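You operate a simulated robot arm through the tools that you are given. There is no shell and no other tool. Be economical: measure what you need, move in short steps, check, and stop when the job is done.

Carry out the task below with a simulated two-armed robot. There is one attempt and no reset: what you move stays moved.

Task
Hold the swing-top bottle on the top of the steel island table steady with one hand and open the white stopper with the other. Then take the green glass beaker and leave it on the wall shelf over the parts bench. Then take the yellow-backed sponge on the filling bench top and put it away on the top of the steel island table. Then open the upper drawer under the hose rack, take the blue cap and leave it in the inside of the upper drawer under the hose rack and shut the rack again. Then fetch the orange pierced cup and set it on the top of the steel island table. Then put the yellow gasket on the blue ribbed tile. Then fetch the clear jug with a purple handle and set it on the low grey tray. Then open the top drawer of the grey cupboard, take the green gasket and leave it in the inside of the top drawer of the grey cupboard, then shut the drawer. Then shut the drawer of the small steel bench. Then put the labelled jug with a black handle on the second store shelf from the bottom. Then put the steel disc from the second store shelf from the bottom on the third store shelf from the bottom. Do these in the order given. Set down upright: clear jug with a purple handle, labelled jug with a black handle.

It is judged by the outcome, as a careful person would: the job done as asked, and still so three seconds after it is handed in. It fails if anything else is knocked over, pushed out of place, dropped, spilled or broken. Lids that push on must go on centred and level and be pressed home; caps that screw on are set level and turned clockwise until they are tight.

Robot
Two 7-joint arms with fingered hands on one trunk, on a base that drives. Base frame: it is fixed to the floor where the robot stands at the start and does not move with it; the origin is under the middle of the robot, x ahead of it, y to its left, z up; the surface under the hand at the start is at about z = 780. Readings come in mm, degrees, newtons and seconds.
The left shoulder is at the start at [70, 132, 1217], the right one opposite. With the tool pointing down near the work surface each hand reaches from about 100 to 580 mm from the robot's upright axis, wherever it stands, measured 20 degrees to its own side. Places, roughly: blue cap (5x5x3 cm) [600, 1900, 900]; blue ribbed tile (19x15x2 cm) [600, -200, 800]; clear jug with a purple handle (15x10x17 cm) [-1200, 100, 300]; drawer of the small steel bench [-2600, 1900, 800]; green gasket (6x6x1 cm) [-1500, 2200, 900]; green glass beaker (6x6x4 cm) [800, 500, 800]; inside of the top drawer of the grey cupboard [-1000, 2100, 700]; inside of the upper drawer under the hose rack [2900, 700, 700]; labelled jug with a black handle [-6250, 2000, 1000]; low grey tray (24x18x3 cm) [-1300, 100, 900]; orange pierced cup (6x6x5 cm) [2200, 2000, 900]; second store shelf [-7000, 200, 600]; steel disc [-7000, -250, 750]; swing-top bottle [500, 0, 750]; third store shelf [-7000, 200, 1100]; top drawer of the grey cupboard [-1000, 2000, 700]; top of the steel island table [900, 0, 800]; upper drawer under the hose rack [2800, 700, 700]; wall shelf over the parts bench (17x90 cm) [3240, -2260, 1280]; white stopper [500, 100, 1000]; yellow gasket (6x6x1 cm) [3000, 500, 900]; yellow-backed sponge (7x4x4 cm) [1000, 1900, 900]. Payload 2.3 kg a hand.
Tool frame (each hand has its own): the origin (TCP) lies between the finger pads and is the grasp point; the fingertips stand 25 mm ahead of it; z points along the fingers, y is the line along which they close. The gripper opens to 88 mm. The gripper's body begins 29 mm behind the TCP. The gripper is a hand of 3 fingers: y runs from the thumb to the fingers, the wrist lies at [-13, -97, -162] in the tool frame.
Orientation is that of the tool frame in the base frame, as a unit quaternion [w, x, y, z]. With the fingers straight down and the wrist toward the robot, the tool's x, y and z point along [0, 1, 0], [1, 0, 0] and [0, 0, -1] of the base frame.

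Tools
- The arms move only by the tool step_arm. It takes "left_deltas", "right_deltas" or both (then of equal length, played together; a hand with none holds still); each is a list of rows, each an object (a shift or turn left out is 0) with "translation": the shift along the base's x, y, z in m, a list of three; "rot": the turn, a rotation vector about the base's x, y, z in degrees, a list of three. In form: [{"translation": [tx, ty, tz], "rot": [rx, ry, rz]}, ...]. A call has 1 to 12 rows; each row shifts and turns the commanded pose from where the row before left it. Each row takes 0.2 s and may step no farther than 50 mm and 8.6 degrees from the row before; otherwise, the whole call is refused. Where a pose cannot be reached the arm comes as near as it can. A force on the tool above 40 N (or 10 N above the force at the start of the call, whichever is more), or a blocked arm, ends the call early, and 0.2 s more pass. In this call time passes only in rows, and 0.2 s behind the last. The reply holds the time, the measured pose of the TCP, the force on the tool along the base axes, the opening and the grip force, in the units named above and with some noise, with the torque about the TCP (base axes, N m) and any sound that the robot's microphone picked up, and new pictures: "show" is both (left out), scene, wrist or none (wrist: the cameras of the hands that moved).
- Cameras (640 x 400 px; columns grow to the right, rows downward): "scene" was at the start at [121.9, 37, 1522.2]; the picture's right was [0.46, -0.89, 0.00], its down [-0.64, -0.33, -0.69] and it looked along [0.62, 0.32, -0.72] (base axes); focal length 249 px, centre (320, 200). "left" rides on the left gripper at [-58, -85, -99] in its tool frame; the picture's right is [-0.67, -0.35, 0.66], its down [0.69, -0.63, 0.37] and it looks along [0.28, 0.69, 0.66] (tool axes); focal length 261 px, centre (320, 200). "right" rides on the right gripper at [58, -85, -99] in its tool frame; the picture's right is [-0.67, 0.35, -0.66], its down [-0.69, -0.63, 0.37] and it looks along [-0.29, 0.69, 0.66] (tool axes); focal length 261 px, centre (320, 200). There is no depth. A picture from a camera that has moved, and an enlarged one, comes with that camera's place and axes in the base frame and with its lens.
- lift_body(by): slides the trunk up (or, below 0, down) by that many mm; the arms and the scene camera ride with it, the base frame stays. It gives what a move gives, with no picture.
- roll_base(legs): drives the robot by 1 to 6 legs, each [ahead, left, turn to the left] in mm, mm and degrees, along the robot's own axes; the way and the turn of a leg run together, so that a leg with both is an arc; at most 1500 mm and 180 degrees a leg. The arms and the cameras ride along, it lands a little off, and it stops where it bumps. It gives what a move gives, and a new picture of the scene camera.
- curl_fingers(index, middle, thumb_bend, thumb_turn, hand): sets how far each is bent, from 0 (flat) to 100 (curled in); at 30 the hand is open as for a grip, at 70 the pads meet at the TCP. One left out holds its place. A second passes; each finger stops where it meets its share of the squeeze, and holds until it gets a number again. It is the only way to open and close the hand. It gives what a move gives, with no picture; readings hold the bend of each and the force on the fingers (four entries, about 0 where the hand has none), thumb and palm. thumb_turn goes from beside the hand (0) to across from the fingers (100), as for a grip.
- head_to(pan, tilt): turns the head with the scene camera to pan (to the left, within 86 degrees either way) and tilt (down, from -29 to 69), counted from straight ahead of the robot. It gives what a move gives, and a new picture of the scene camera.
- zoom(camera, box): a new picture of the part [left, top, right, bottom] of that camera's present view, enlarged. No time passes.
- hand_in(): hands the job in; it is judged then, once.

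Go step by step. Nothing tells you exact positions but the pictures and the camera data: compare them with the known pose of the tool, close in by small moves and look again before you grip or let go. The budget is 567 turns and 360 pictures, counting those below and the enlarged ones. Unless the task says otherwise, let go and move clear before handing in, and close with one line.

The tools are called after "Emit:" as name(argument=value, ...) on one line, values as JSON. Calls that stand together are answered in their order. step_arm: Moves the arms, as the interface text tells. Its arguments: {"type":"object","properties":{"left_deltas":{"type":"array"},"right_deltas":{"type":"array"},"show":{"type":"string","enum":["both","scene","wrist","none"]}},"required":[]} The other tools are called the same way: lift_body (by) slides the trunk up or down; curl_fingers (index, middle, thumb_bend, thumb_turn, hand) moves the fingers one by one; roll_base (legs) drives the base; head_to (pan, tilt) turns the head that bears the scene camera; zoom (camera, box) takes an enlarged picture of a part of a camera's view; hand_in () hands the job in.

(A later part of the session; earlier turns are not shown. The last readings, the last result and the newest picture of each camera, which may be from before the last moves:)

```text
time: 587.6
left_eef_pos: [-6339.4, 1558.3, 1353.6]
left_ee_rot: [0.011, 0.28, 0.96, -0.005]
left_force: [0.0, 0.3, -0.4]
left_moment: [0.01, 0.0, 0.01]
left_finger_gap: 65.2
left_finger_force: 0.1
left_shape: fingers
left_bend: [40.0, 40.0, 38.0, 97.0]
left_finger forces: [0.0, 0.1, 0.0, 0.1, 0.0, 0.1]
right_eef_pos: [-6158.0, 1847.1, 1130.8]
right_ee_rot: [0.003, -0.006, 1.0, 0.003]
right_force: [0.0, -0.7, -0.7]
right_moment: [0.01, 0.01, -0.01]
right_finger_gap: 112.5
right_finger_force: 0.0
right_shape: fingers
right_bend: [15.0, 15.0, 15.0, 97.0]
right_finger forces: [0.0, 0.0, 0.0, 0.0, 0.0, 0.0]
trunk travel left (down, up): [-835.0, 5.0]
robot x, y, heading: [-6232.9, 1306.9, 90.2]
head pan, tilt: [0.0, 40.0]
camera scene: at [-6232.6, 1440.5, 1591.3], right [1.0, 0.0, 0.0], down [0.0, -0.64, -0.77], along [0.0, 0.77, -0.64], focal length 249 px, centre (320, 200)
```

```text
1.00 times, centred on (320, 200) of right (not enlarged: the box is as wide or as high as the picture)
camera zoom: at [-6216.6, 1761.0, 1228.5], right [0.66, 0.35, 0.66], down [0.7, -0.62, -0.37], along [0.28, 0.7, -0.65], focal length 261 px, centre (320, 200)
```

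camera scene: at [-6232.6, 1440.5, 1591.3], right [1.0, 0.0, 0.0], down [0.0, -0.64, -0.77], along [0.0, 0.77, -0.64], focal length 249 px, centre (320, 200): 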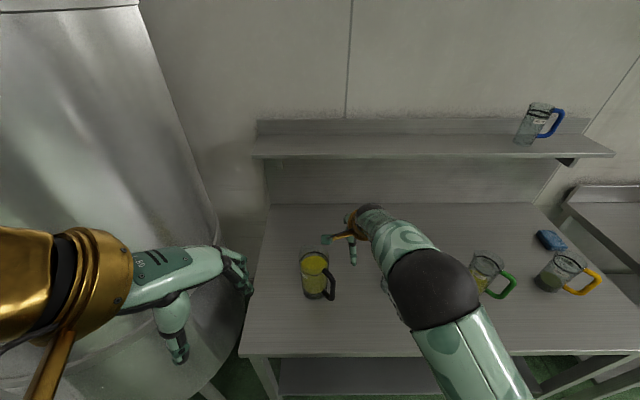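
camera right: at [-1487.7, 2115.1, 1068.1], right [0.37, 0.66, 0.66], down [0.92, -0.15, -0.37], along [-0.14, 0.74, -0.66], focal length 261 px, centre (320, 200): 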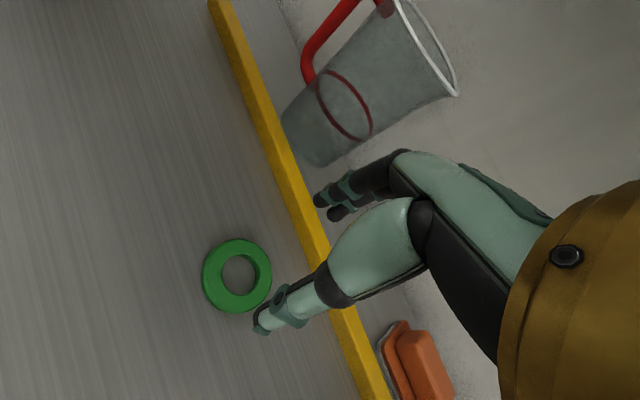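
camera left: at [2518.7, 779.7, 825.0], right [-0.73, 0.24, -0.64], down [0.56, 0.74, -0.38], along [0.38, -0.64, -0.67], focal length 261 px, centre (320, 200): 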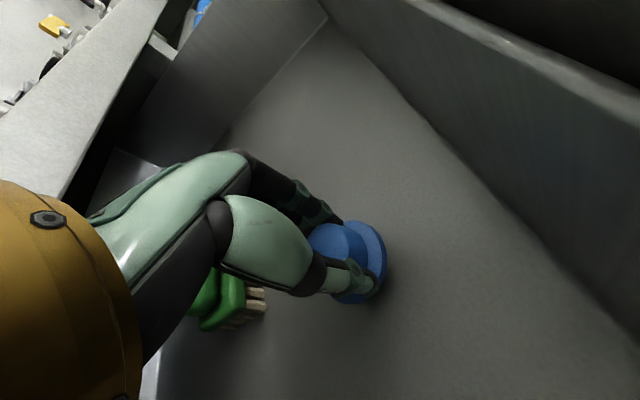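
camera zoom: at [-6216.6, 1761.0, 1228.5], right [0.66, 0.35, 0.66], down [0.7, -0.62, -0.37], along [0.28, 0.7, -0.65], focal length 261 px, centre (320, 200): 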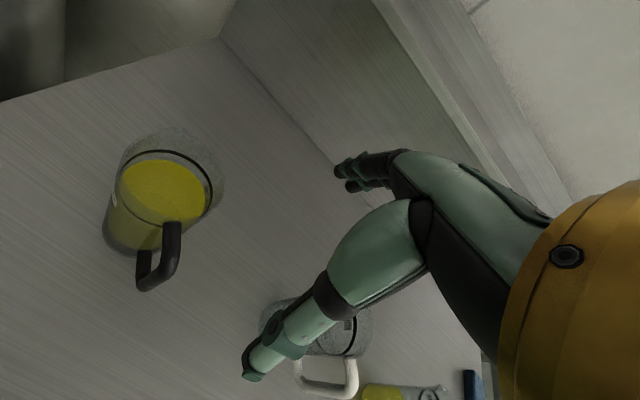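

Emit:
step_arm(right_deltas=[{"translation": [-0.03, 0.0, 0]}, {"translation": [-0.03, 0.0, 0]}, {"translation": [-0.033, 0.0, 0]}], show="none")

Emit:
roll_base(legs=[[45, 0, 0]])

Emit:
zoom(camera="right", box=[0, 0, 640, 400])

```text
time: 588.4
left_eef_pos: [-6341.0, 1565.2, 1351.6]
left_ee_rot: [0.011, 0.28, 0.96, -0.006]
left_force: [0.2, 0.7, -0.4]
left_moment: [0.0, -0.01, 0.01]
left_finger_gap: 65.4
left_finger_force: 0.0
left_shape: fingers
left_bend: [40.0, 40.0, 38.0, 97.0]
left_finger forces: [0.0, 0.0, 0.0, 0.0, 0.1, 0.0]
right_eef_pos: [-6252.5, 1850.2, 1127.8]
right_ee_rot: [0.003, -0.005, 1.0, 0.0]
right_force: [-0.3, 0.0, -0.3]
right_moment: [0.01, 0.04, 0.04]
right_finger_gap: 112.3
right_finger_force: 0.0
right_shape: fingers
right_bend: [15.0, 15.0, 15.0, 97.0]
right_finger forces: [0.0, 0.0, 0.0, 0.0, 0.1, 0.0]
trunk travel left (down, up): [-835.0, 5.0]
robot x, y, heading: [-6231.6, 1308.5, 90.2]
head pan, tilt: [0.0, 40.0]
```

```text
time: 589.3
left_eef_pos: [-6340.3, 1599.1, 1353.8]
left_ee_rot: [0.009, 0.279, 0.96, -0.001]
left_force: [0.2, -0.6, 0.5]
left_moment: [0.04, -0.01, 0.0]
left_finger_gap: 65.4
left_finger_force: 0.2
left_shape: fingers
left_bend: [40.0, 40.0, 38.0, 97.0]
left_finger forces: [0.0, 0.0, 0.0, 0.1, 0.0, 0.0]
right_eef_pos: [-6253.8, 1886.1, 1132.7]
right_ee_rot: [0.003, -0.006, 1.0, 0.005]
right_force: [-0.4, -0.1, 0.4]
right_moment: [0.04, 0.02, -0.01]
right_finger_gap: 112.3
right_finger_force: 0.0
right_shape: fingers
right_bend: [15.0, 15.0, 15.0, 97.0]
right_finger forces: [0.0, 0.1, 0.0, 0.0, 0.0, 0.1]
trunk travel left (down, up): [-835.0, 5.0]
robot x, y, heading: [-6237.2, 1354.7, 90.4]
head pan, tilt: [0.0, 40.0]
camera scene: at [-6233.7, 1478.6, 1592.0], right [1.0, 0.0, 0.0], down [0.0, -0.64, -0.77], along [0.0, 0.77, -0.64], focal length 249 px, centre (320, 200)
```

scene: 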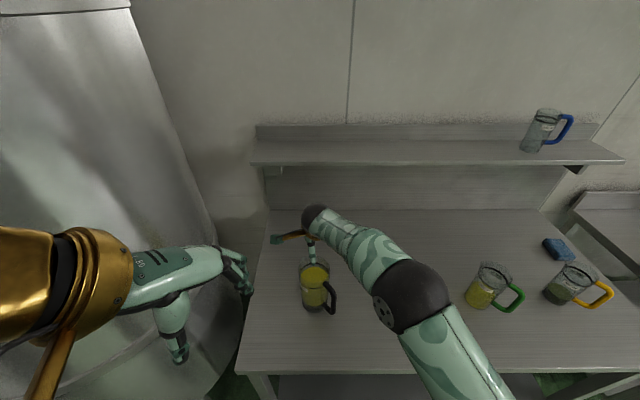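

```text
1.00 times, centred on (320, 200) of right (not enlarged: the box is as wide or as high as the picture)
camera zoom: at [-6310.9, 1800.2, 1230.8], right [0.66, 0.35, 0.66], down [0.7, -0.62, -0.37], along [0.28, 0.71, -0.65], focal length 261 px, centre (320, 200)
```

zoom: 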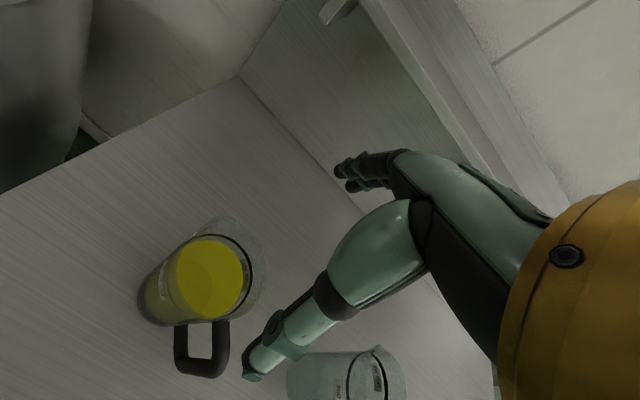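

Emit:
zoom(camera="right", box=[120, 190, 320, 390])

Emit:
zoom(camera="scene", box=[270, 210, 370, 330])

```text
2.00 times, centred on (220, 290) of right
camera zoom: at [-6310.9, 1800.2, 1230.8], right [0.66, 0.35, 0.66], down [0.7, -0.62, -0.37], along [0.28, 0.71, -0.65], focal length 521 px, centre (520, 20)
```

zoom: 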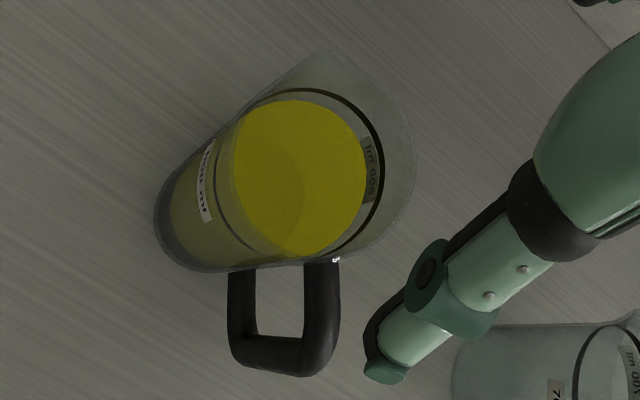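

```text
3.33 times, centred on (320, 270) of scene
camera zoom: at [-6233.7, 1478.6, 1592.0], right [1.0, 0.0, 0.0], down [0.0, -0.64, -0.77], along [0.0, 0.77, -0.64], focal length 829 px, centre (320, -33)
```

zoom: 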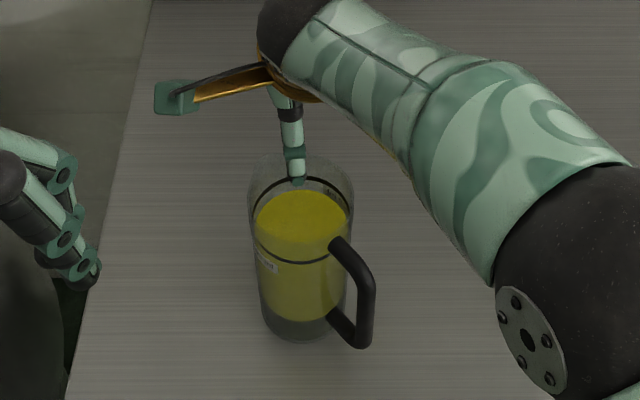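

Emit:
step_arm(right_deltas=[{"translation": [-0.002, 0.003, 0]}], show="none")

Emit:
lift_body(by=-85)

Emit:
zoom(camera="right", box=[120, 130, 420, 390])

Emit:
zoom(camera="scene", box=[260, 170, 400, 310])

```text
time: 589.7
left_eef_pos: [-6340.7, 1614.7, 1351.8]
left_ee_rot: [0.012, 0.279, 0.96, -0.007]
left_force: [0.4, 0.4, -0.2]
left_moment: [-0.06, -0.02, -0.01]
left_finger_gap: 65.5
left_finger_force: 0.1
left_shape: fingers
left_bend: [40.0, 40.0, 38.0, 97.0]
left_finger forces: [0.0, 0.1, 0.1, 0.0, 0.0, 0.0]
right_eef_pos: [-6255.0, 1900.9, 1126.2]
right_ee_rot: [0.004, -0.007, 1.0, -0.001]
right_force: [0.0, -0.3, -0.2]
right_moment: [0.0, 0.0, 0.01]
right_finger_gap: 112.2
right_finger_force: 0.0
right_shape: fingers
right_bend: [15.0, 15.0, 15.0, 97.0]
right_finger forces: [0.1, 0.1, 0.0, 0.0, 0.0, 0.0]
trunk travel left (down, up): [-835.0, 5.0]
robot x, y, heading: [-6230.4, 1357.5, 90.1]
head pan, tilt: [0.0, 40.0]
```

```text
time: 590.9
left_eef_pos: [-6341.5, 1610.1, 1267.9]
left_ee_rot: [0.011, 0.278, 0.96, -0.005]
left_force: [0.2, 0.4, -0.2]
left_moment: [0.03, -0.04, -0.01]
left_finger_gap: 65.3
left_finger_force: 0.1
left_shape: fingers
left_bend: [40.0, 40.0, 38.0, 97.0]
left_finger forces: [0.0, 0.1, 0.1, 0.0, 0.1, 0.0]
right_eef_pos: [-6254.8, 1896.8, 1042.7]
right_ee_rot: [0.004, -0.007, 1.0, 0.0]
right_force: [-0.3, -0.5, 0.0]
right_moment: [0.01, -0.03, 0.02]
right_finger_gap: 112.2
right_finger_force: 0.1
right_shape: fingers
right_bend: [15.0, 15.0, 15.0, 97.0]
right_finger forces: [0.1, 0.0, 0.0, 0.0, 0.0, 0.0]
trunk travel left (down, up): [-750.0, 90.0]
robot x, y, heading: [-6231.1, 1357.4, 90.2]
head pan, tilt: [0.0, 40.0]
```

```text
1.54 times, centred on (270, 260) of right
camera zoom: at [-6313.0, 1812.3, 1142.1], right [0.66, 0.36, 0.66], down [0.7, -0.62, -0.36], along [0.28, 0.7, -0.66], focal length 401 px, centre (397, 108)
```

zoom: 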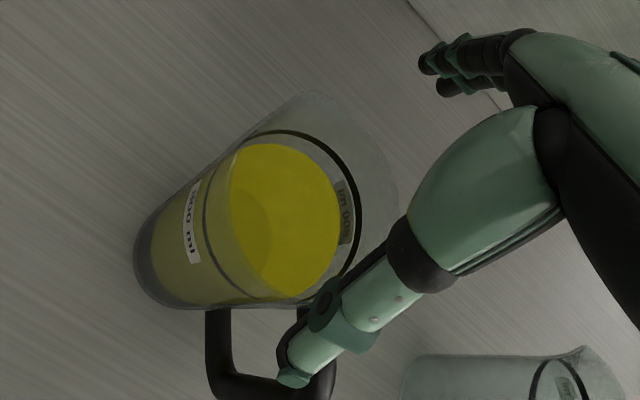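

```text
2.86 times, centred on (330, 240) of scene
camera zoom: at [-6233.7, 1490.8, 1505.8], right [1.0, 0.0, 0.0], down [0.0, -0.64, -0.77], along [0.0, 0.77, -0.64], focal length 711 px, centre (291, 86)
```

zoom: 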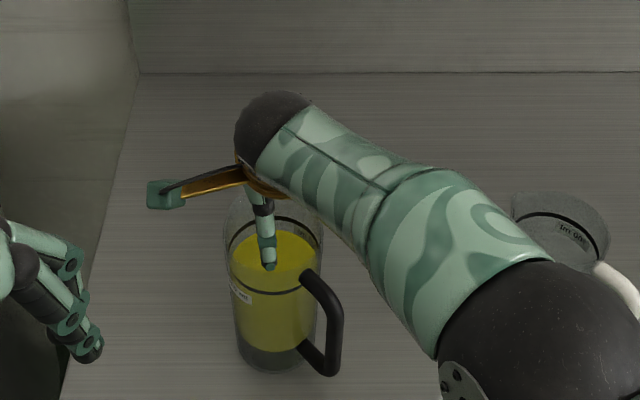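

Emit:
step_arm(right_deltas=[{"translation": [0, -0.004, 0], "rot": [0, 0, -8]}, {"rot": [0, 0, -8]}], show="none")

Emit:
lift_body(by=-30)

Emit:
zoom(camera="right", box=[120, 130, 420, 390])

Emit:
zoom(camera="scene", box=[260, 170, 400, 310])

```text
time: 591.5
left_eef_pos: [-6341.2, 1609.8, 1267.4]
left_ee_rot: [0.011, 0.279, 0.96, -0.006]
left_force: [0.3, 0.4, 0.4]
left_moment: [-0.01, 0.01, 0.01]
left_finger_gap: 65.1
left_finger_force: 0.0
left_shape: fingers
left_bend: [40.0, 40.0, 38.0, 97.0]
left_finger forces: [0.0, 0.1, 0.1, 0.0, 0.0, 0.0]
right_eef_pos: [-6254.3, 1893.1, 1041.9]
right_ee_rot: [0.004, 0.134, 0.991, 0.001]
right_force: [0.1, -0.4, 0.6]
right_moment: [0.01, 0.06, 0.0]
right_finger_gap: 112.0
right_finger_force: 0.0
right_shape: fingers
right_bend: [15.0, 15.0, 15.0, 97.0]
right_finger forces: [0.0, 0.0, 0.0, 0.0, 0.1, 0.0]
trunk travel left (down, up): [-750.0, 90.0]
robot x, y, heading: [-6233.8, 1356.1, 90.3]
head pan, tilt: [0.0, 40.0]
```

```text
time: 592.3
left_eef_pos: [-6340.4, 1608.6, 1236.9]
left_ee_rot: [0.012, 0.279, 0.96, -0.005]
left_force: [0.5, -0.1, 0.1]
left_moment: [-0.01, 0.0, 0.02]
left_finger_gap: 65.4
left_finger_force: 0.0
left_shape: fingers
left_bend: [40.0, 40.0, 38.0, 97.0]
left_finger forces: [0.0, 0.1, 0.0, 0.0, 0.0, 0.0]
right_eef_pos: [-6253.9, 1892.9, 1014.4]
right_ee_rot: [0.004, 0.133, 0.991, 0.001]
right_force: [-0.3, -0.8, -0.2]
right_moment: [0.0, 0.01, 0.02]
right_finger_gap: 112.0
right_finger_force: 0.0
right_shape: fingers
right_bend: [15.0, 15.0, 15.0, 97.0]
right_finger forces: [0.0, 0.0, 0.0, 0.1, 0.0, 0.0]
trunk travel left (down, up): [-720.0, 120.0]
robot x, y, heading: [-6231.7, 1353.1, 90.2]
head pan, tilt: [0.0, 40.0]
```

```text
1.54 times, centred on (270, 260) of right
camera zoom: at [-6334.4, 1827.1, 1112.0], right [0.73, 0.16, 0.66], down [0.5, -0.79, -0.36], along [0.46, 0.6, -0.66], focal length 401 px, centre (397, 108)
```

zoom: 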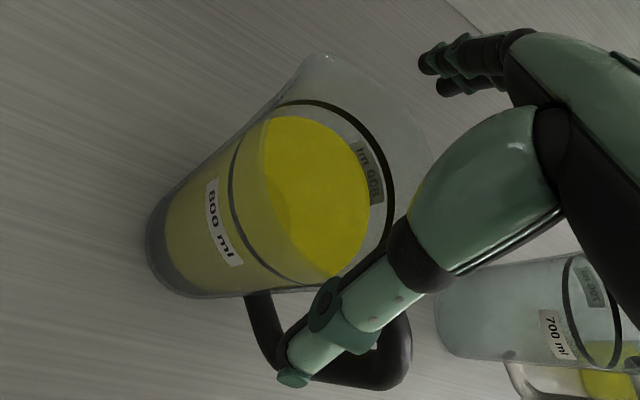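

```text
2.86 times, centred on (330, 240) of scene
camera zoom: at [-6233.7, 1490.3, 1475.8], right [1.0, 0.0, 0.0], down [0.0, -0.64, -0.77], along [0.0, 0.77, -0.64], focal length 711 px, centre (291, 86)
```

zoom: 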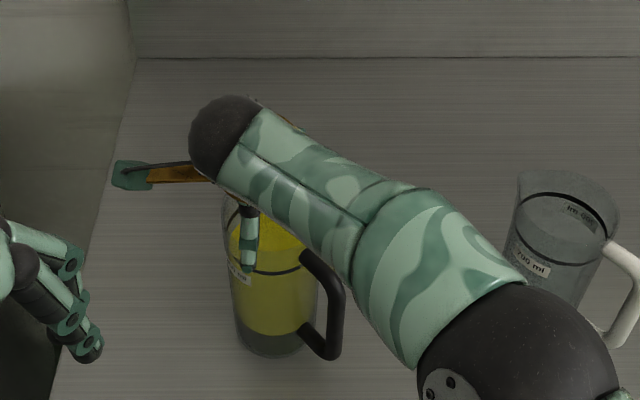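

Emit:
step_arm(right_deltas=[{"translation": [-0.004, 0.002, 0]}], show="none")

Emit:
lift_body(by=-18)

Emit:
lift_body(by=-10)

Emit:
zoom(camera="right", box=[120, 130, 420, 390])

```text
time: 592.7
left_eef_pos: [-6341.3, 1610.3, 1237.2]
left_ee_rot: [0.011, 0.279, 0.96, -0.005]
left_force: [-0.6, -0.1, 0.7]
left_moment: [0.01, 0.02, 0.02]
left_finger_gap: 65.1
left_finger_force: 0.1
left_shape: fingers
left_bend: [40.0, 40.0, 38.0, 97.0]
left_finger forces: [0.1, 0.0, 0.0, 0.0, 0.0, 0.0]
right_eef_pos: [-6257.9, 1896.1, 1013.1]
right_ee_rot: [0.003, 0.132, 0.991, 0.0]
right_force: [-0.2, -0.3, -0.4]
right_moment: [0.0, 0.01, 0.01]
right_finger_gap: 112.1
right_finger_force: 0.1
right_shape: fingers
right_bend: [15.0, 15.0, 15.0, 97.0]
right_finger forces: [0.0, 0.1, 0.1, 0.0, 0.1, 0.0]
trunk travel left (down, up): [-720.0, 120.0]
robot x, y, heading: [-6231.9, 1352.9, 90.3]
head pan, tilt: [0.0, 40.0]
```

```text
time: 593.3
left_eef_pos: [-6339.9, 1609.8, 1218.4]
left_ee_rot: [0.012, 0.279, 0.96, -0.003]
left_force: [0.4, -0.4, -0.2]
left_moment: [-0.01, -0.03, -0.02]
left_finger_gap: 65.2
left_finger_force: 0.1
left_shape: fingers
left_bend: [40.0, 40.0, 38.0, 97.0]
left_finger forces: [0.1, 0.1, 0.1, 0.1, 0.1, 0.1]
right_eef_pos: [-6258.5, 1894.4, 994.8]
right_ee_rot: [0.004, 0.132, 0.991, 0.001]
right_force: [-0.1, -0.5, 0.8]
right_moment: [0.0, -0.01, -0.01]
right_finger_gap: 112.5
right_finger_force: 0.1
right_shape: fingers
right_bend: [15.0, 15.0, 15.0, 97.0]
right_finger forces: [0.0, 0.0, 0.0, 0.0, 0.1, 0.0]
trunk travel left (down, up): [-702.0, 138.0]
robot x, y, heading: [-6228.2, 1354.5, 90.3]
head pan, tilt: [0.0, 40.0]
```

```text
time: 593.9
left_eef_pos: [-6341.7, 1608.2, 1210.3]
left_ee_rot: [0.011, 0.278, 0.96, -0.005]
left_force: [0.6, -0.5, -0.3]
left_moment: [0.01, 0.0, -0.01]
left_finger_gap: 65.4
left_finger_force: 0.1
left_shape: fingers
left_bend: [40.0, 40.0, 38.0, 97.0]
left_finger forces: [0.0, 0.0, 0.0, 0.0, 0.0, 0.0]
right_eef_pos: [-6258.0, 1895.1, 985.7]
right_ee_rot: [0.004, 0.133, 0.991, 0.001]
right_force: [-1.2, -0.2, 0.1]
right_moment: [0.01, 0.0, -0.01]
right_finger_gap: 112.0
right_finger_force: 0.1
right_shape: fingers
right_bend: [15.0, 15.0, 15.0, 97.0]
right_finger forces: [0.1, 0.0, 0.0, 0.0, 0.0, 0.1]
trunk travel left (down, up): [-692.0, 148.0]
robot x, y, heading: [-6232.1, 1355.8, 90.0]
head pan, tilt: [0.0, 40.0]
```

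```text
1.54 times, centred on (270, 260) of right
camera zoom: at [-6338.5, 1829.3, 1083.8], right [0.73, 0.16, 0.66], down [0.5, -0.79, -0.36], along [0.46, 0.6, -0.66], focal length 401 px, centre (397, 108)
```

zoom: 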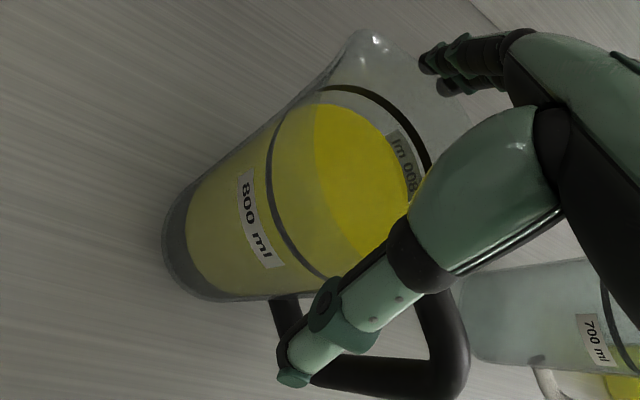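

Emit:
lift_body(by=-8)

Emit:
curl_fingers(hand="right", index=34, middle=34, thumb_bend=34)

Emit:
zoom(camera="right", box=[120, 130, 420, 390])

```text
time: 594.5
left_eef_pos: [-6341.1, 1608.6, 1201.0]
left_ee_rot: [0.012, 0.279, 0.96, -0.006]
left_force: [0.5, 0.8, -0.7]
left_moment: [-0.01, 0.0, 0.0]
left_finger_gap: 65.4
left_finger_force: 0.0
left_shape: fingers
left_bend: [40.0, 40.0, 38.0, 97.0]
left_finger forces: [0.1, 0.0, 0.0, 0.0, 0.0, 0.1]
right_eef_pos: [-6257.5, 1895.7, 978.0]
right_ee_rot: [0.003, 0.133, 0.991, 0.002]
right_force: [-0.1, 1.3, 2.6]
right_moment: [0.12, 0.01, 0.05]
right_finger_gap: 114.2
right_finger_force: 0.8
right_shape: fingers
right_bend: [14.0, 15.0, 15.0, 97.0]
right_finger forces: [2.3, 0.1, 0.1, 0.1, 0.0, 0.1]
trunk travel left (down, up): [-684.0, 156.0]
robot x, y, heading: [-6236.8, 1353.5, 90.3]
head pan, tilt: [0.0, 40.0]
```

```text
time: 595.5
left_eef_pos: [-6340.0, 1607.8, 1201.1]
left_ee_rot: [0.01, 0.279, 0.96, -0.004]
left_force: [-0.9, 0.4, 0.7]
left_moment: [0.02, 0.01, -0.02]
left_finger_gap: 65.0
left_finger_force: 0.0
left_shape: fingers
left_bend: [40.0, 40.0, 38.0, 97.0]
left_finger forces: [0.0, 0.0, 0.0, 0.0, 0.0, 0.0]
right_eef_pos: [-6257.4, 1894.5, 977.9]
right_ee_rot: [0.003, 0.133, 0.991, 0.003]
right_force: [1.3, 7.2, 18.1]
right_moment: [0.64, -0.07, 0.03]
right_finger_gap: 99.0
right_finger_force: 12.8
right_shape: fingers
right_bend: [21.0, 28.0, 30.0, 97.0]
right_finger forces: [14.4, 4.6, 0.0, 0.0, 6.3, 0.1]
trunk travel left (down, up): [-684.0, 156.0]
robot x, y, heading: [-6230.7, 1357.3, 90.4]
head pan, tilt: [0.0, 40.0]
```

```text
1.54 times, centred on (270, 260) of right
camera zoom: at [-6337.8, 1828.0, 1077.4], right [0.73, 0.16, 0.66], down [0.5, -0.79, -0.37], along [0.46, 0.6, -0.65], focal length 401 px, centre (397, 108)
```

zoom: 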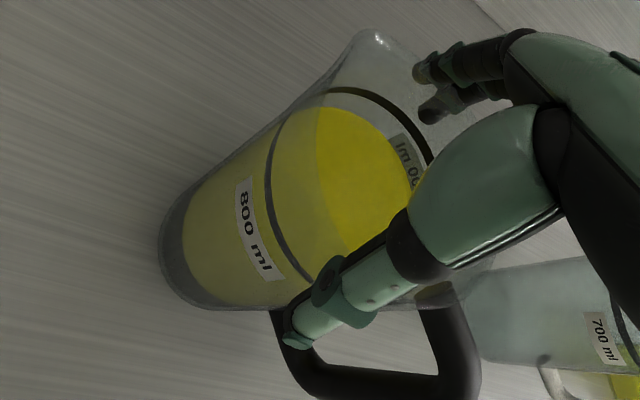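

Emit:
curl_fingers(hand="right", index=42, middle=54, thumb_bend=54)

Emit:
lift_body(by=12)

Emit:
zoom(camera="right", box=[120, 130, 420, 390])

Emit:
zoom(camera="scene", box=[260, 170, 400, 310])

```text
time: 596.5
left_eef_pos: [-6340.7, 1606.0, 1202.0]
left_ee_rot: [0.011, 0.279, 0.96, -0.004]
left_force: [-0.2, 0.1, 0.3]
left_moment: [0.0, 0.02, -0.01]
left_finger_gap: 65.0
left_finger_force: 0.0
left_shape: fingers
left_bend: [40.0, 40.0, 38.0, 97.0]
left_finger forces: [0.0, 0.0, 0.0, 0.0, 0.0, 0.0]
right_eef_pos: [-6257.7, 1892.8, 978.0]
right_ee_rot: [0.003, 0.132, 0.991, 0.003]
right_force: [1.1, 2.9, 14.3]
right_moment: [0.4, -0.05, 0.09]
right_finger_gap: 95.4
right_finger_force: 23.5
right_shape: fingers
right_bend: [19.0, 25.0, 41.0, 97.0]
right_finger forces: [13.8, 11.8, 0.1, 0.0, 20.9, 0.0]
trunk travel left (down, up): [-684.0, 156.0]
robot x, y, heading: [-6232.8, 1350.9, 90.3]
head pan, tilt: [0.0, 40.0]
```

```text
time: 597.1
left_eef_pos: [-6342.0, 1610.2, 1212.6]
left_ee_rot: [0.011, 0.279, 0.96, -0.006]
left_force: [0.4, -0.3, 0.0]
left_moment: [-0.02, 0.02, 0.04]
left_finger_gap: 65.4
left_finger_force: 0.0
left_shape: fingers
left_bend: [40.0, 40.0, 38.0, 97.0]
left_finger forces: [0.0, 0.1, 0.0, 0.0, 0.1, 0.0]
right_eef_pos: [-6259.1, 1895.7, 987.5]
right_ee_rot: [0.004, 0.132, 0.991, -0.001]
right_force: [-0.2, 0.4, -7.8]
right_moment: [0.05, 0.02, -0.02]
right_finger_gap: 94.0
right_finger_force: 21.9
right_shape: fingers
right_bend: [20.0, 25.0, 40.0, 95.0]
right_finger forces: [10.1, 11.4, 0.0, 0.0, 21.6, 0.1]
trunk travel left (down, up): [-696.0, 144.0]
robot x, y, heading: [-6232.5, 1356.1, 90.0]
head pan, tilt: [0.0, 40.0]
```

```text
1.54 times, centred on (270, 260) of right
camera zoom: at [-6339.1, 1829.9, 1086.3], right [0.73, 0.16, 0.66], down [0.5, -0.79, -0.36], along [0.46, 0.59, -0.66], focal length 401 px, centre (397, 108)
```

zoom: 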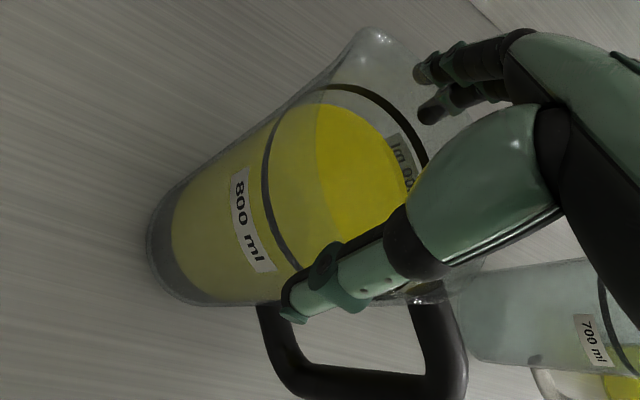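

```text
2.86 times, centred on (330, 240) of scene
camera zoom: at [-6234.1, 1492.1, 1451.6], right [1.0, 0.01, 0.0], down [0.0, -0.64, -0.77], along [0.0, 0.77, -0.64], focal length 711 px, centre (291, 86)
```

zoom: 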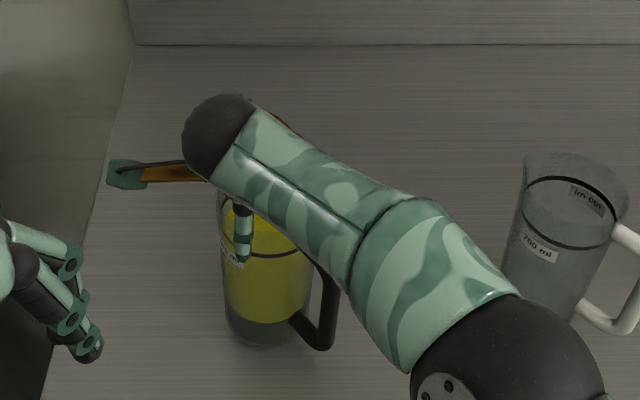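

Lifted (about 8 N) and level. I'll firm up the grip a little and raise further, watching for slip.

Emit:
curl_fingers(hand="right", index=48, middle=60, thumb_bend=66)

Emit:
lift_body(by=70)

Emit:
zoom(camera="right", box=[120, 130, 420, 390])

```text
time: 598.1
left_eef_pos: [-6340.8, 1608.2, 1213.5]
left_ee_rot: [0.012, 0.279, 0.96, -0.005]
left_force: [0.7, 0.6, -0.1]
left_moment: [0.02, -0.04, 0.0]
left_finger_gap: 65.5
left_finger_force: 0.0
left_shape: fingers
left_bend: [40.0, 40.0, 38.0, 97.0]
left_finger forces: [0.1, 0.0, 0.0, 0.0, 0.0, 0.0]
right_eef_pos: [-6259.6, 1895.1, 988.8]
right_ee_rot: [0.004, 0.132, 0.991, 0.001]
right_force: [-2.1, -1.2, 0.0]
right_moment: [0.12, 0.01, 0.06]
right_finger_gap: 85.5
right_finger_force: 24.6
right_shape: fingers
right_bend: [24.0, 24.0, 44.0, 95.0]
right_finger forces: [12.6, 11.3, 0.0, 0.1, 25.5, 0.0]
trunk travel left (down, up): [-696.0, 144.0]
robot x, y, heading: [-6234.8, 1349.9, 90.5]
head pan, tilt: [0.0, 40.0]
```

```text
time: 599.1
left_eef_pos: [-6341.1, 1611.9, 1282.0]
left_ee_rot: [0.013, 0.279, 0.96, -0.006]
left_force: [0.1, -0.6, -0.2]
left_moment: [0.02, -0.03, -0.01]
left_finger_gap: 65.2
left_finger_force: 0.1
left_shape: fingers
left_bend: [40.0, 40.0, 38.0, 97.0]
left_finger forces: [0.0, 0.0, 0.1, 0.1, 0.0, 0.1]
right_eef_pos: [-6258.9, 1896.0, 1058.2]
right_ee_rot: [0.003, 0.132, 0.991, 0.0]
right_force: [0.8, -0.1, -7.0]
right_moment: [0.03, 0.08, -0.01]
right_finger_gap: 85.6
right_finger_force: 23.5
right_shape: fingers
right_bend: [24.0, 24.0, 45.0, 95.0]
right_finger forces: [12.0, 11.3, 0.2, 0.1, 23.7, 0.0]
trunk travel left (down, up): [-766.0, 74.0]
robot x, y, heading: [-6232.8, 1354.7, 90.3]
head pan, tilt: [0.0, 40.0]
```

```text
1.54 times, centred on (270, 260) of right
camera zoom: at [-6338.8, 1831.4, 1156.8], right [0.73, 0.16, 0.66], down [0.5, -0.79, -0.36], along [0.46, 0.59, -0.66], focal length 401 px, centre (397, 108)
```

zoom: 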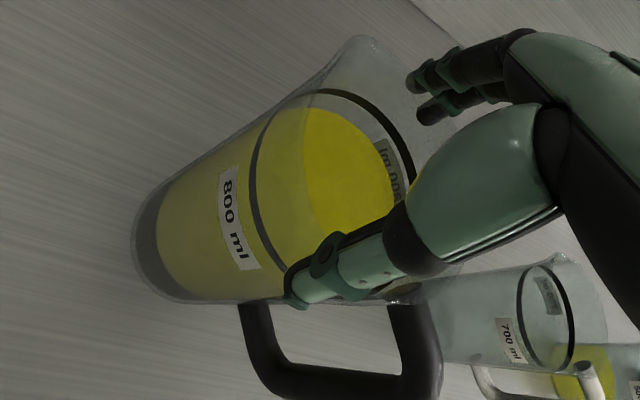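

Held firmly. I'll back off, go clear of the tank before turning, and then look at the store shelf from in front.

Emit:
roll_base(legs=[[-300, 0, 0], [0, -520, 0], [0, 0, 90]])

Emit:
head_to(pan=15, tilt=25)

Emit:
zoom(camera="right", box=[0, 0, 640, 400])

```text
time: 607.6
left_eef_pos: [-5965.8, 950.5, 1283.3]
left_ee_rot: [0.012, -0.478, 0.878, 0.003]
left_force: [-0.4, -0.7, 1.0]
left_moment: [0.0, 0.02, -0.01]
left_finger_gap: 65.1
left_finger_force: 0.2
left_shape: fingers
left_bend: [40.0, 40.0, 38.0, 97.0]
left_finger forces: [0.1, 0.1, 0.0, 0.1, 0.0, 0.1]
right_eef_pos: [-6251.1, 1035.6, 1057.2]
right_ee_rot: [0.003, -0.604, 0.797, 0.002]
right_force: [0.3, 0.9, -7.4]
right_moment: [-0.05, 0.03, -0.01]
right_finger_gap: 84.9
right_finger_force: 22.8
right_shape: fingers
right_bend: [24.0, 24.0, 45.0, 95.0]
right_finger forces: [11.5, 11.3, 0.0, 0.0, 22.8, 0.0]
trunk travel left (down, up): [-766.0, 74.0]
robot x, y, heading: [-5711.6, 1052.2, 179.9]
head pan, tilt: [0.0, 40.0]
camera scene: at [-5847.1, 1056.8, 1521.6], right [0.0, 1.0, 0.0], down [0.64, 0.0, -0.76], along [-0.76, 0.0, -0.64], focal length 249 px, centre (320, 200)
```

scene: 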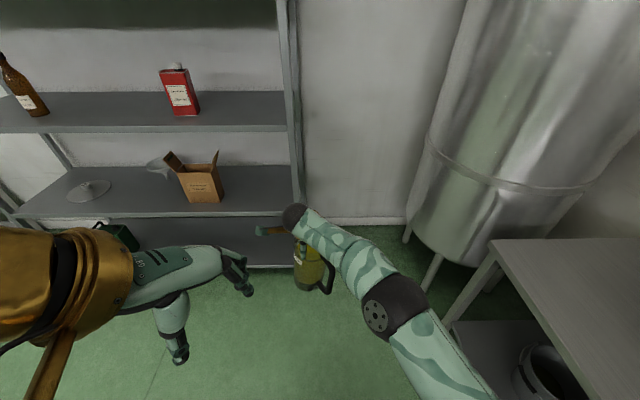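

```text
time: 608.4
left_eef_pos: [-5965.5, 949.8, 1282.8]
left_ee_rot: [0.012, -0.477, 0.879, 0.003]
left_force: [-0.6, 0.1, 0.5]
left_moment: [-0.01, -0.02, -0.01]
left_finger_gap: 65.2
left_finger_force: 0.0
left_shape: fingers
left_bend: [40.0, 40.0, 38.0, 97.0]
left_finger forces: [0.0, 0.0, 0.0, 0.0, 0.0, 0.1]
right_eef_pos: [-6251.3, 1034.6, 1058.0]
right_ee_rot: [0.002, -0.604, 0.797, 0.001]
right_force: [0.0, -0.3, -8.2]
right_moment: [-0.06, 0.04, -0.03]
right_finger_gap: 84.9
right_finger_force: 23.2
right_shape: fingers
right_bend: [24.0, 24.0, 46.0, 95.0]
right_finger forces: [11.6, 11.5, 0.0, 0.0, 23.1, 0.1]
trunk travel left (down, up): [-766.0, 74.0]
robot x, y, heading: [-5710.4, 1054.9, 179.8]
head pan, tilt: [15.0, 25.0]
camera scene: at [-5851.1, 1032.4, 1544.9], right [-0.26, 0.97, 0.0], down [0.41, 0.11, -0.91], along [-0.88, -0.23, -0.43], focal length 249 px, centre (320, 200)
```

scene: 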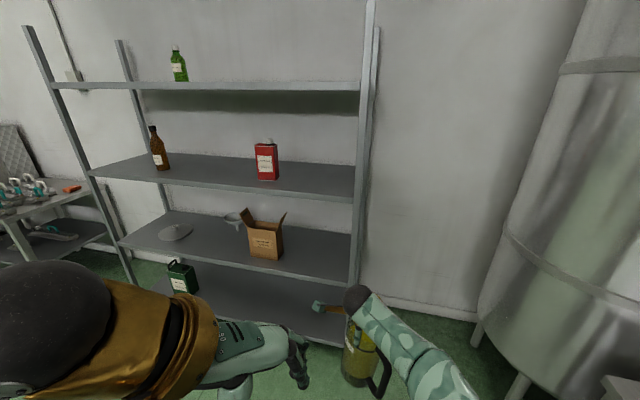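

```text
1.00 times, centred on (320, 200) of right (not enlarged: the box is as wide or as high as the picture)
camera zoom: at [-6185.5, 955.9, 1156.9], right [-0.16, 0.73, 0.66], down [0.79, 0.49, -0.36], along [-0.59, 0.47, -0.66], focal length 261 px, centre (320, 200)
```

zoom: 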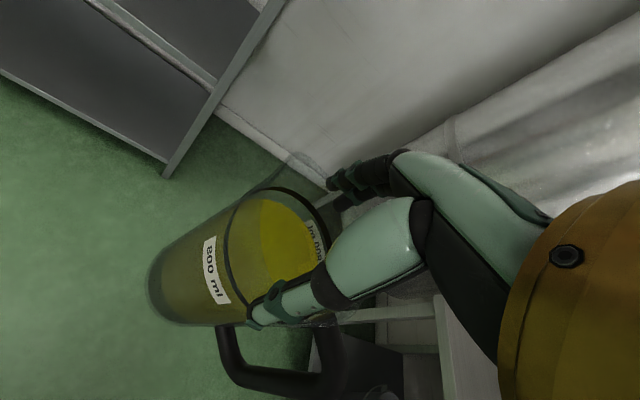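

Emit:
roll_base(legs=[[0, 325, 0], [350, 0, 0]])

Emit:
head_to(pan=0, tilt=30)

Emit:
zoom(camera="right", box=[0, 0, 640, 400])

```text
time: 612.5
left_eef_pos: [-6315.3, 626.6, 1283.7]
left_ee_rot: [0.012, -0.478, 0.878, 0.005]
left_force: [-0.6, 1.2, 0.1]
left_moment: [0.02, 0.02, -0.02]
left_finger_gap: 65.2
left_finger_force: 0.0
left_shape: fingers
left_bend: [40.0, 40.0, 38.0, 97.0]
left_finger forces: [0.0, 0.0, 0.0, 0.0, 0.0, 0.0]
right_eef_pos: [-6599.8, 708.2, 1057.5]
right_ee_rot: [0.002, -0.603, 0.798, 0.002]
right_force: [-0.3, -0.5, -7.4]
right_moment: [-0.07, 0.04, 0.03]
right_finger_gap: 84.6
right_finger_force: 22.4
right_shape: fingers
right_bend: [24.0, 24.0, 46.0, 95.0]
right_finger forces: [11.2, 11.7, 0.0, 0.0, 22.9, 0.0]
trunk travel left (down, up): [-766.0, 74.0]
robot x, y, heading: [-6058.9, 729.8, 179.7]
head pan, tilt: [15.0, 25.0]
camera scene: at [-6199.3, 708.1, 1545.3], right [-0.26, 0.97, 0.0], down [0.41, 0.11, -0.91], along [-0.88, -0.23, -0.42], focal length 249 px, centre (320, 200)
```

scene: 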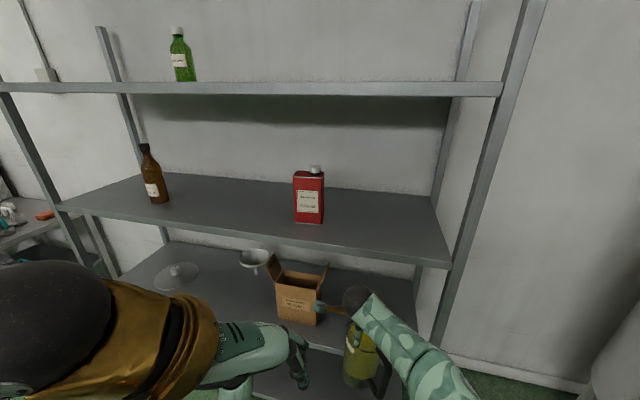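

```text
time: 613.2
left_eef_pos: [-6317.6, 625.5, 1281.8]
left_ee_rot: [0.013, -0.478, 0.878, 0.004]
left_force: [-0.6, -0.7, 0.5]
left_moment: [-0.02, -0.02, 0.01]
left_finger_gap: 65.5
left_finger_force: 0.0
left_shape: fingers
left_bend: [40.0, 40.0, 38.0, 97.0]
left_finger forces: [0.0, 0.0, 0.0, 0.0, 0.0, 0.0]
right_eef_pos: [-6602.8, 709.0, 1058.1]
right_ee_rot: [0.002, -0.604, 0.797, 0.002]
right_force: [-1.1, 0.3, -6.8]
right_moment: [-0.06, 0.07, 0.03]
right_finger_gap: 84.7
right_finger_force: 23.1
right_shape: fingers
right_bend: [24.0, 24.0, 46.0, 95.0]
right_finger forces: [11.6, 11.8, 0.1, 0.0, 22.8, 0.0]
trunk travel left (down, up): [-766.0, 74.0]
robot x, y, heading: [-6060.1, 733.8, 179.9]
head pan, tilt: [0.0, 30.0]
camera scene: at [-6204.0, 731.8, 1537.0], right [0.0, 1.0, 0.0], down [0.5, 0.0, -0.86], along [-0.86, 0.0, -0.5], focal length 249 px, centre (320, 200)
```

scene: 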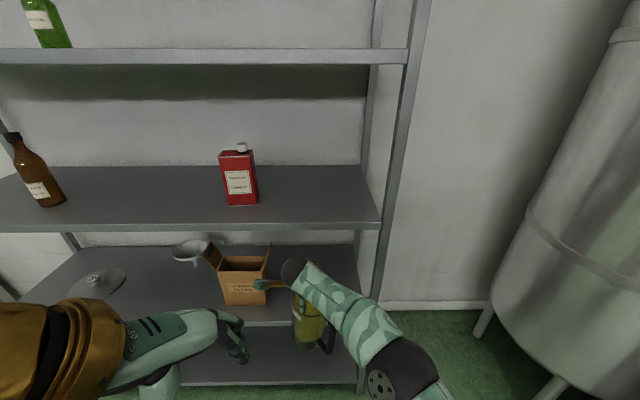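

```text
1.00 times, centred on (320, 200) of right (not enlarged: the box is as wide or as high as the picture)
camera zoom: at [-6537.0, 631.6, 1156.7], right [-0.16, 0.73, 0.66], down [0.79, 0.49, -0.36], along [-0.59, 0.47, -0.66], focal length 261 px, centre (320, 200)
```

zoom: 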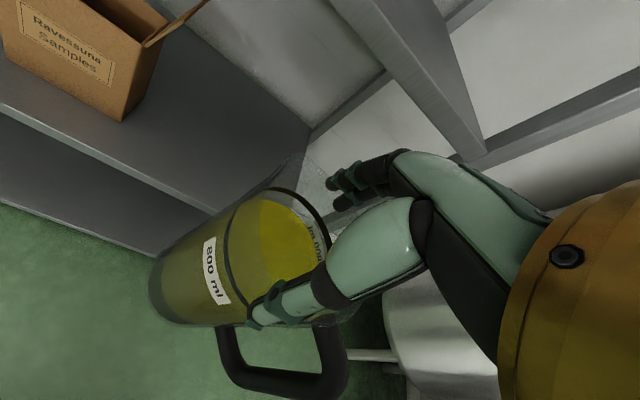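

Emit:
zoom(camera="right", box=[0, 0, 340, 270])

Emit:
zoom(camera="scene", box=[160, 200, 440, 400])

```text
1.48 times, centred on (170, 135) of right
camera zoom: at [-6537.0, 631.6, 1156.7], right [-0.16, 0.73, 0.66], down [0.79, 0.49, -0.36], along [-0.59, 0.47, -0.66], focal length 386 px, centre (542, 296)
```

zoom: 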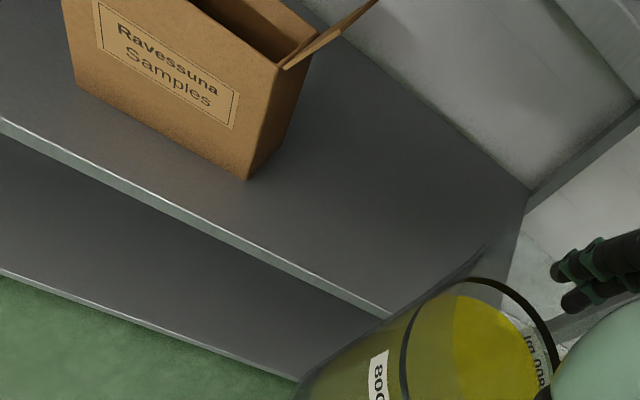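

```text
2.00 times, centred on (300, 300) of scene
camera zoom: at [-6204.0, 731.8, 1537.0], right [0.0, 1.0, 0.0], down [0.5, 0.0, -0.86], along [-0.86, 0.0, -0.5], focal length 497 px, centre (360, 0)
```

zoom: 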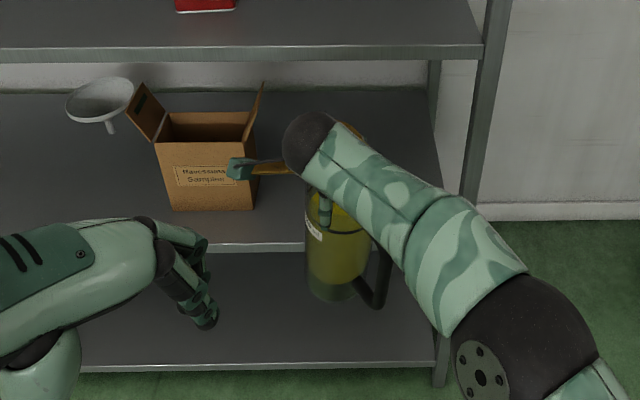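

The second shelf's front edge is x≈-6790, z≈655; free space lies at y 530–890, right of the cardboard box. I'll lower to just above that level and move in.

Emit:
lift_body(by=-160)

Emit:
zoom(camera="scene", box=[160, 160, 440, 390])

```text
time: 615.0
left_eef_pos: [-6315.9, 626.2, 1122.3]
left_ee_rot: [0.012, -0.478, 0.878, 0.003]
left_force: [0.2, 1.4, 0.1]
left_moment: [0.0, 0.0, 0.01]
left_finger_gap: 65.3
left_finger_force: 0.2
left_shape: fingers
left_bend: [40.0, 40.0, 38.0, 97.0]
left_finger forces: [0.0, 0.0, 0.0, 0.1, 0.0, 0.0]
right_eef_pos: [-6602.1, 710.2, 897.2]
right_ee_rot: [0.003, -0.604, 0.797, 0.002]
right_force: [0.0, 0.3, -7.5]
right_moment: [-0.05, 0.06, -0.02]
right_finger_gap: 84.5
right_finger_force: 22.5
right_shape: fingers
right_bend: [24.0, 24.0, 46.0, 95.0]
right_finger forces: [11.4, 11.9, 0.0, 0.0, 22.7, 0.0]
trunk travel left (down, up): [-606.0, 234.0]
robot x, y, heading: [-6058.2, 732.0, 179.6]
head pan, tilt: [0.0, 30.0]
```

```text
1.74 times, centred on (300, 275) of scene
camera zoom: at [-6203.3, 731.8, 1377.0], right [0.0, 1.0, 0.0], down [0.5, 0.0, -0.86], along [-0.86, 0.0, -0.5], focal length 433 px, centre (355, 70)
```

zoom: 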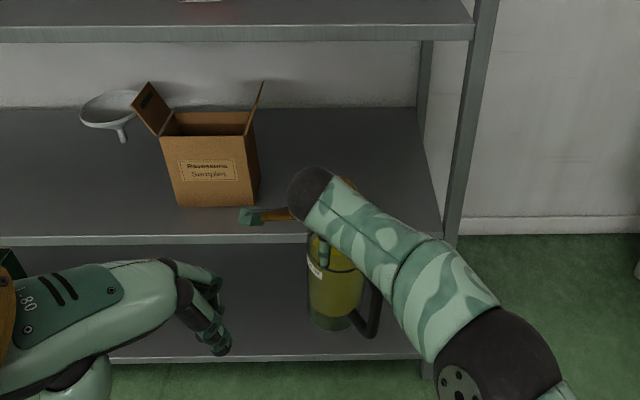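

Emit:
roll_base(legs=[[130, 0, 0]])

Emit:
zoom(camera="right", box=[0, 0, 640, 400])

```text
time: 616.3
left_eef_pos: [-6445.3, 625.6, 1122.6]
left_ee_rot: [0.012, -0.477, 0.879, 0.004]
left_force: [-0.7, 0.4, -0.5]
left_moment: [-0.01, 0.0, -0.04]
left_finger_gap: 65.3
left_finger_force: 0.1
left_shape: fingers
left_bend: [40.0, 40.0, 38.0, 97.0]
left_finger forces: [0.1, 0.0, 0.1, 0.1, 0.1, 0.0]
right_eef_pos: [-6729.5, 711.3, 898.6]
right_ee_rot: [0.003, -0.603, 0.797, 0.003]
right_force: [0.5, 0.6, -7.4]
right_moment: [-0.06, 0.01, 0.03]
right_finger_gap: 84.5
right_finger_force: 22.4
right_shape: fingers
right_bend: [23.0, 24.0, 46.0, 95.0]
right_finger forces: [10.9, 11.6, 0.0, 0.0, 22.6, 0.1]
trunk travel left (down, up): [-606.0, 234.0]
robot x, y, heading: [-6190.9, 727.2, 179.5]
head pan, tilt: [0.0, 30.0]
camera scene: at [-6330.5, 732.3, 1377.2], right [0.0, 1.0, 0.0], down [0.5, 0.0, -0.87], along [-0.87, 0.0, -0.5], focal length 249 px, centre (320, 200)
```

scene: 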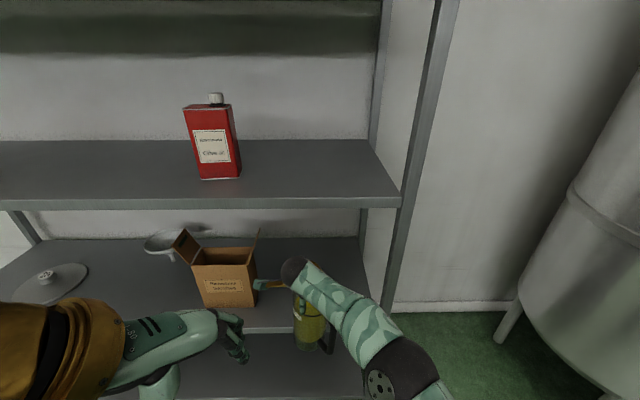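

```text
1.00 times, centred on (320, 200) of right (not enlarged: the box is as wide or as high as the picture)
camera zoom: at [-6664.2, 632.3, 997.6], right [-0.15, 0.73, 0.66], down [0.79, 0.49, -0.36], along [-0.59, 0.47, -0.66], focal length 261 px, centre (320, 200)
```

zoom: 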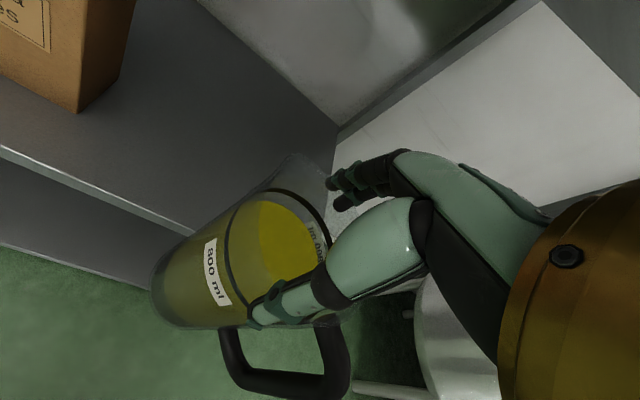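

I'll add 25 mm of height for safety before crossing the shelf edge.

Emit:
lift_body(by=25)

Emit:
roll_base(legs=[[75, 0, 0]])

Emit:
zoom(camera="right", box=[0, 0, 640, 400])

Emit:
zoom(camera="scene", box=[200, 180, 440, 390])

```text
time: 617.0
left_eef_pos: [-6446.2, 627.0, 1146.2]
left_ee_rot: [0.013, -0.477, 0.879, 0.004]
left_force: [0.8, 0.4, 0.4]
left_moment: [-0.01, -0.04, 0.04]
left_finger_gap: 65.4
left_finger_force: 0.1
left_shape: fingers
left_bend: [40.0, 40.0, 38.0, 97.0]
left_finger forces: [0.0, 0.0, 0.0, 0.0, 0.0, 0.0]
right_eef_pos: [-6730.3, 711.7, 922.4]
right_ee_rot: [0.004, -0.604, 0.797, 0.002]
right_force: [0.3, -0.6, -8.9]
right_moment: [-0.03, 0.05, 0.01]
right_finger_gap: 84.4
right_finger_force: 23.0
right_shape: fingers
right_bend: [23.0, 24.0, 46.0, 95.0]
right_finger forces: [11.6, 11.8, 0.0, 0.0, 22.6, 0.1]
trunk travel left (down, up): [-631.0, 209.0]
robot x, y, heading: [-6191.8, 731.6, 179.7]
head pan, tilt: [0.0, 30.0]
```

```text
time: 618.1
left_eef_pos: [-6517.6, 626.8, 1147.8]
left_ee_rot: [0.01, -0.478, 0.878, 0.004]
left_force: [0.4, 0.1, 0.4]
left_moment: [0.0, 0.01, 0.01]
left_finger_gap: 65.3
left_finger_force: 0.1
left_shape: fingers
left_bend: [40.0, 40.0, 38.0, 97.0]
left_finger forces: [0.1, 0.0, 0.0, 0.0, 0.0, 0.1]
right_eef_pos: [-6802.9, 711.5, 924.1]
right_ee_rot: [0.002, -0.604, 0.797, 0.003]
right_force: [1.6, 1.0, -7.2]
right_moment: [-0.04, 0.0, -0.01]
right_finger_gap: 84.3
right_finger_force: 22.5
right_shape: fingers
right_bend: [23.0, 24.0, 46.0, 95.0]
right_finger forces: [10.9, 11.5, 0.0, 0.0, 22.4, 0.1]
trunk travel left (down, up): [-631.0, 209.0]
robot x, y, heading: [-6263.2, 728.6, 179.5]
head pan, tilt: [0.0, 30.0]
camera scene: at [-6403.1, 733.1, 1402.6], right [0.0, 1.0, 0.0], down [0.5, 0.0, -0.87], along [-0.87, 0.0, -0.5], focal length 249 px, centre (320, 200)
```

scene: 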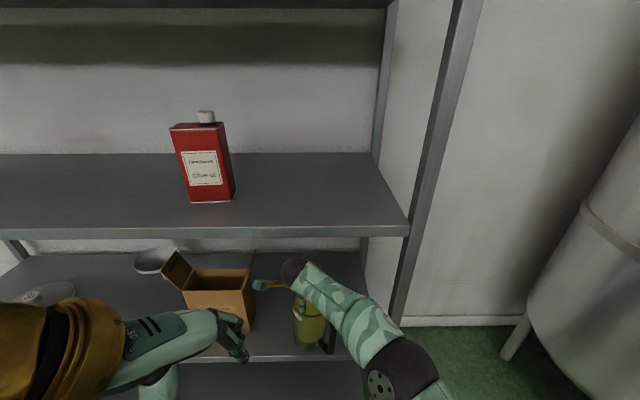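

```text
1.00 times, centred on (320, 200) of right (not enlarged: the box is as wide or as high as the picture)
camera zoom: at [-6737.6, 632.7, 1023.7], right [-0.15, 0.73, 0.66], down [0.79, 0.49, -0.36], along [-0.59, 0.47, -0.66], focal length 261 px, centre (320, 200)
```

zoom: 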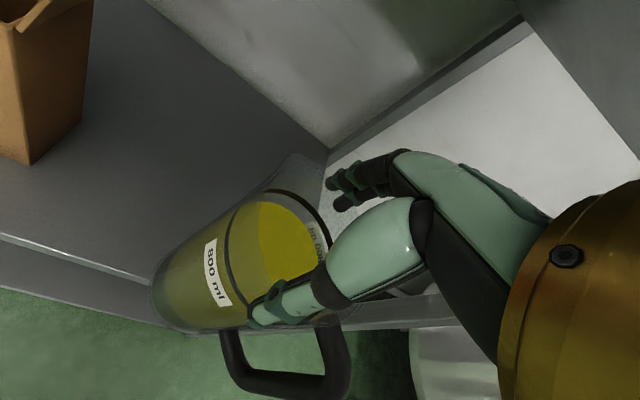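

```text
1.90 times, centred on (320, 285) of scene
camera zoom: at [-6403.1, 733.1, 1402.6], right [0.0, 1.0, 0.0], down [0.5, 0.0, -0.87], along [-0.87, 0.0, -0.5], focal length 474 px, centre (320, 38)
```

zoom: 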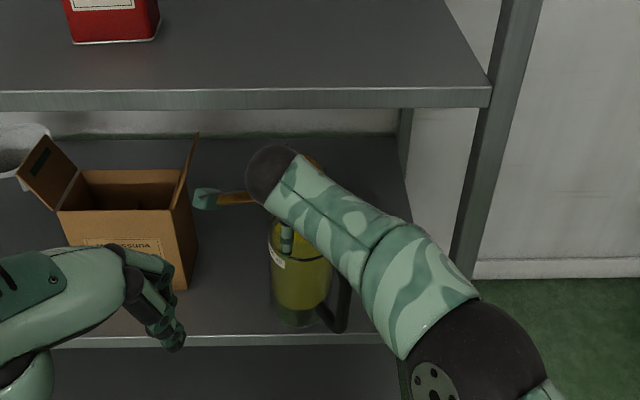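

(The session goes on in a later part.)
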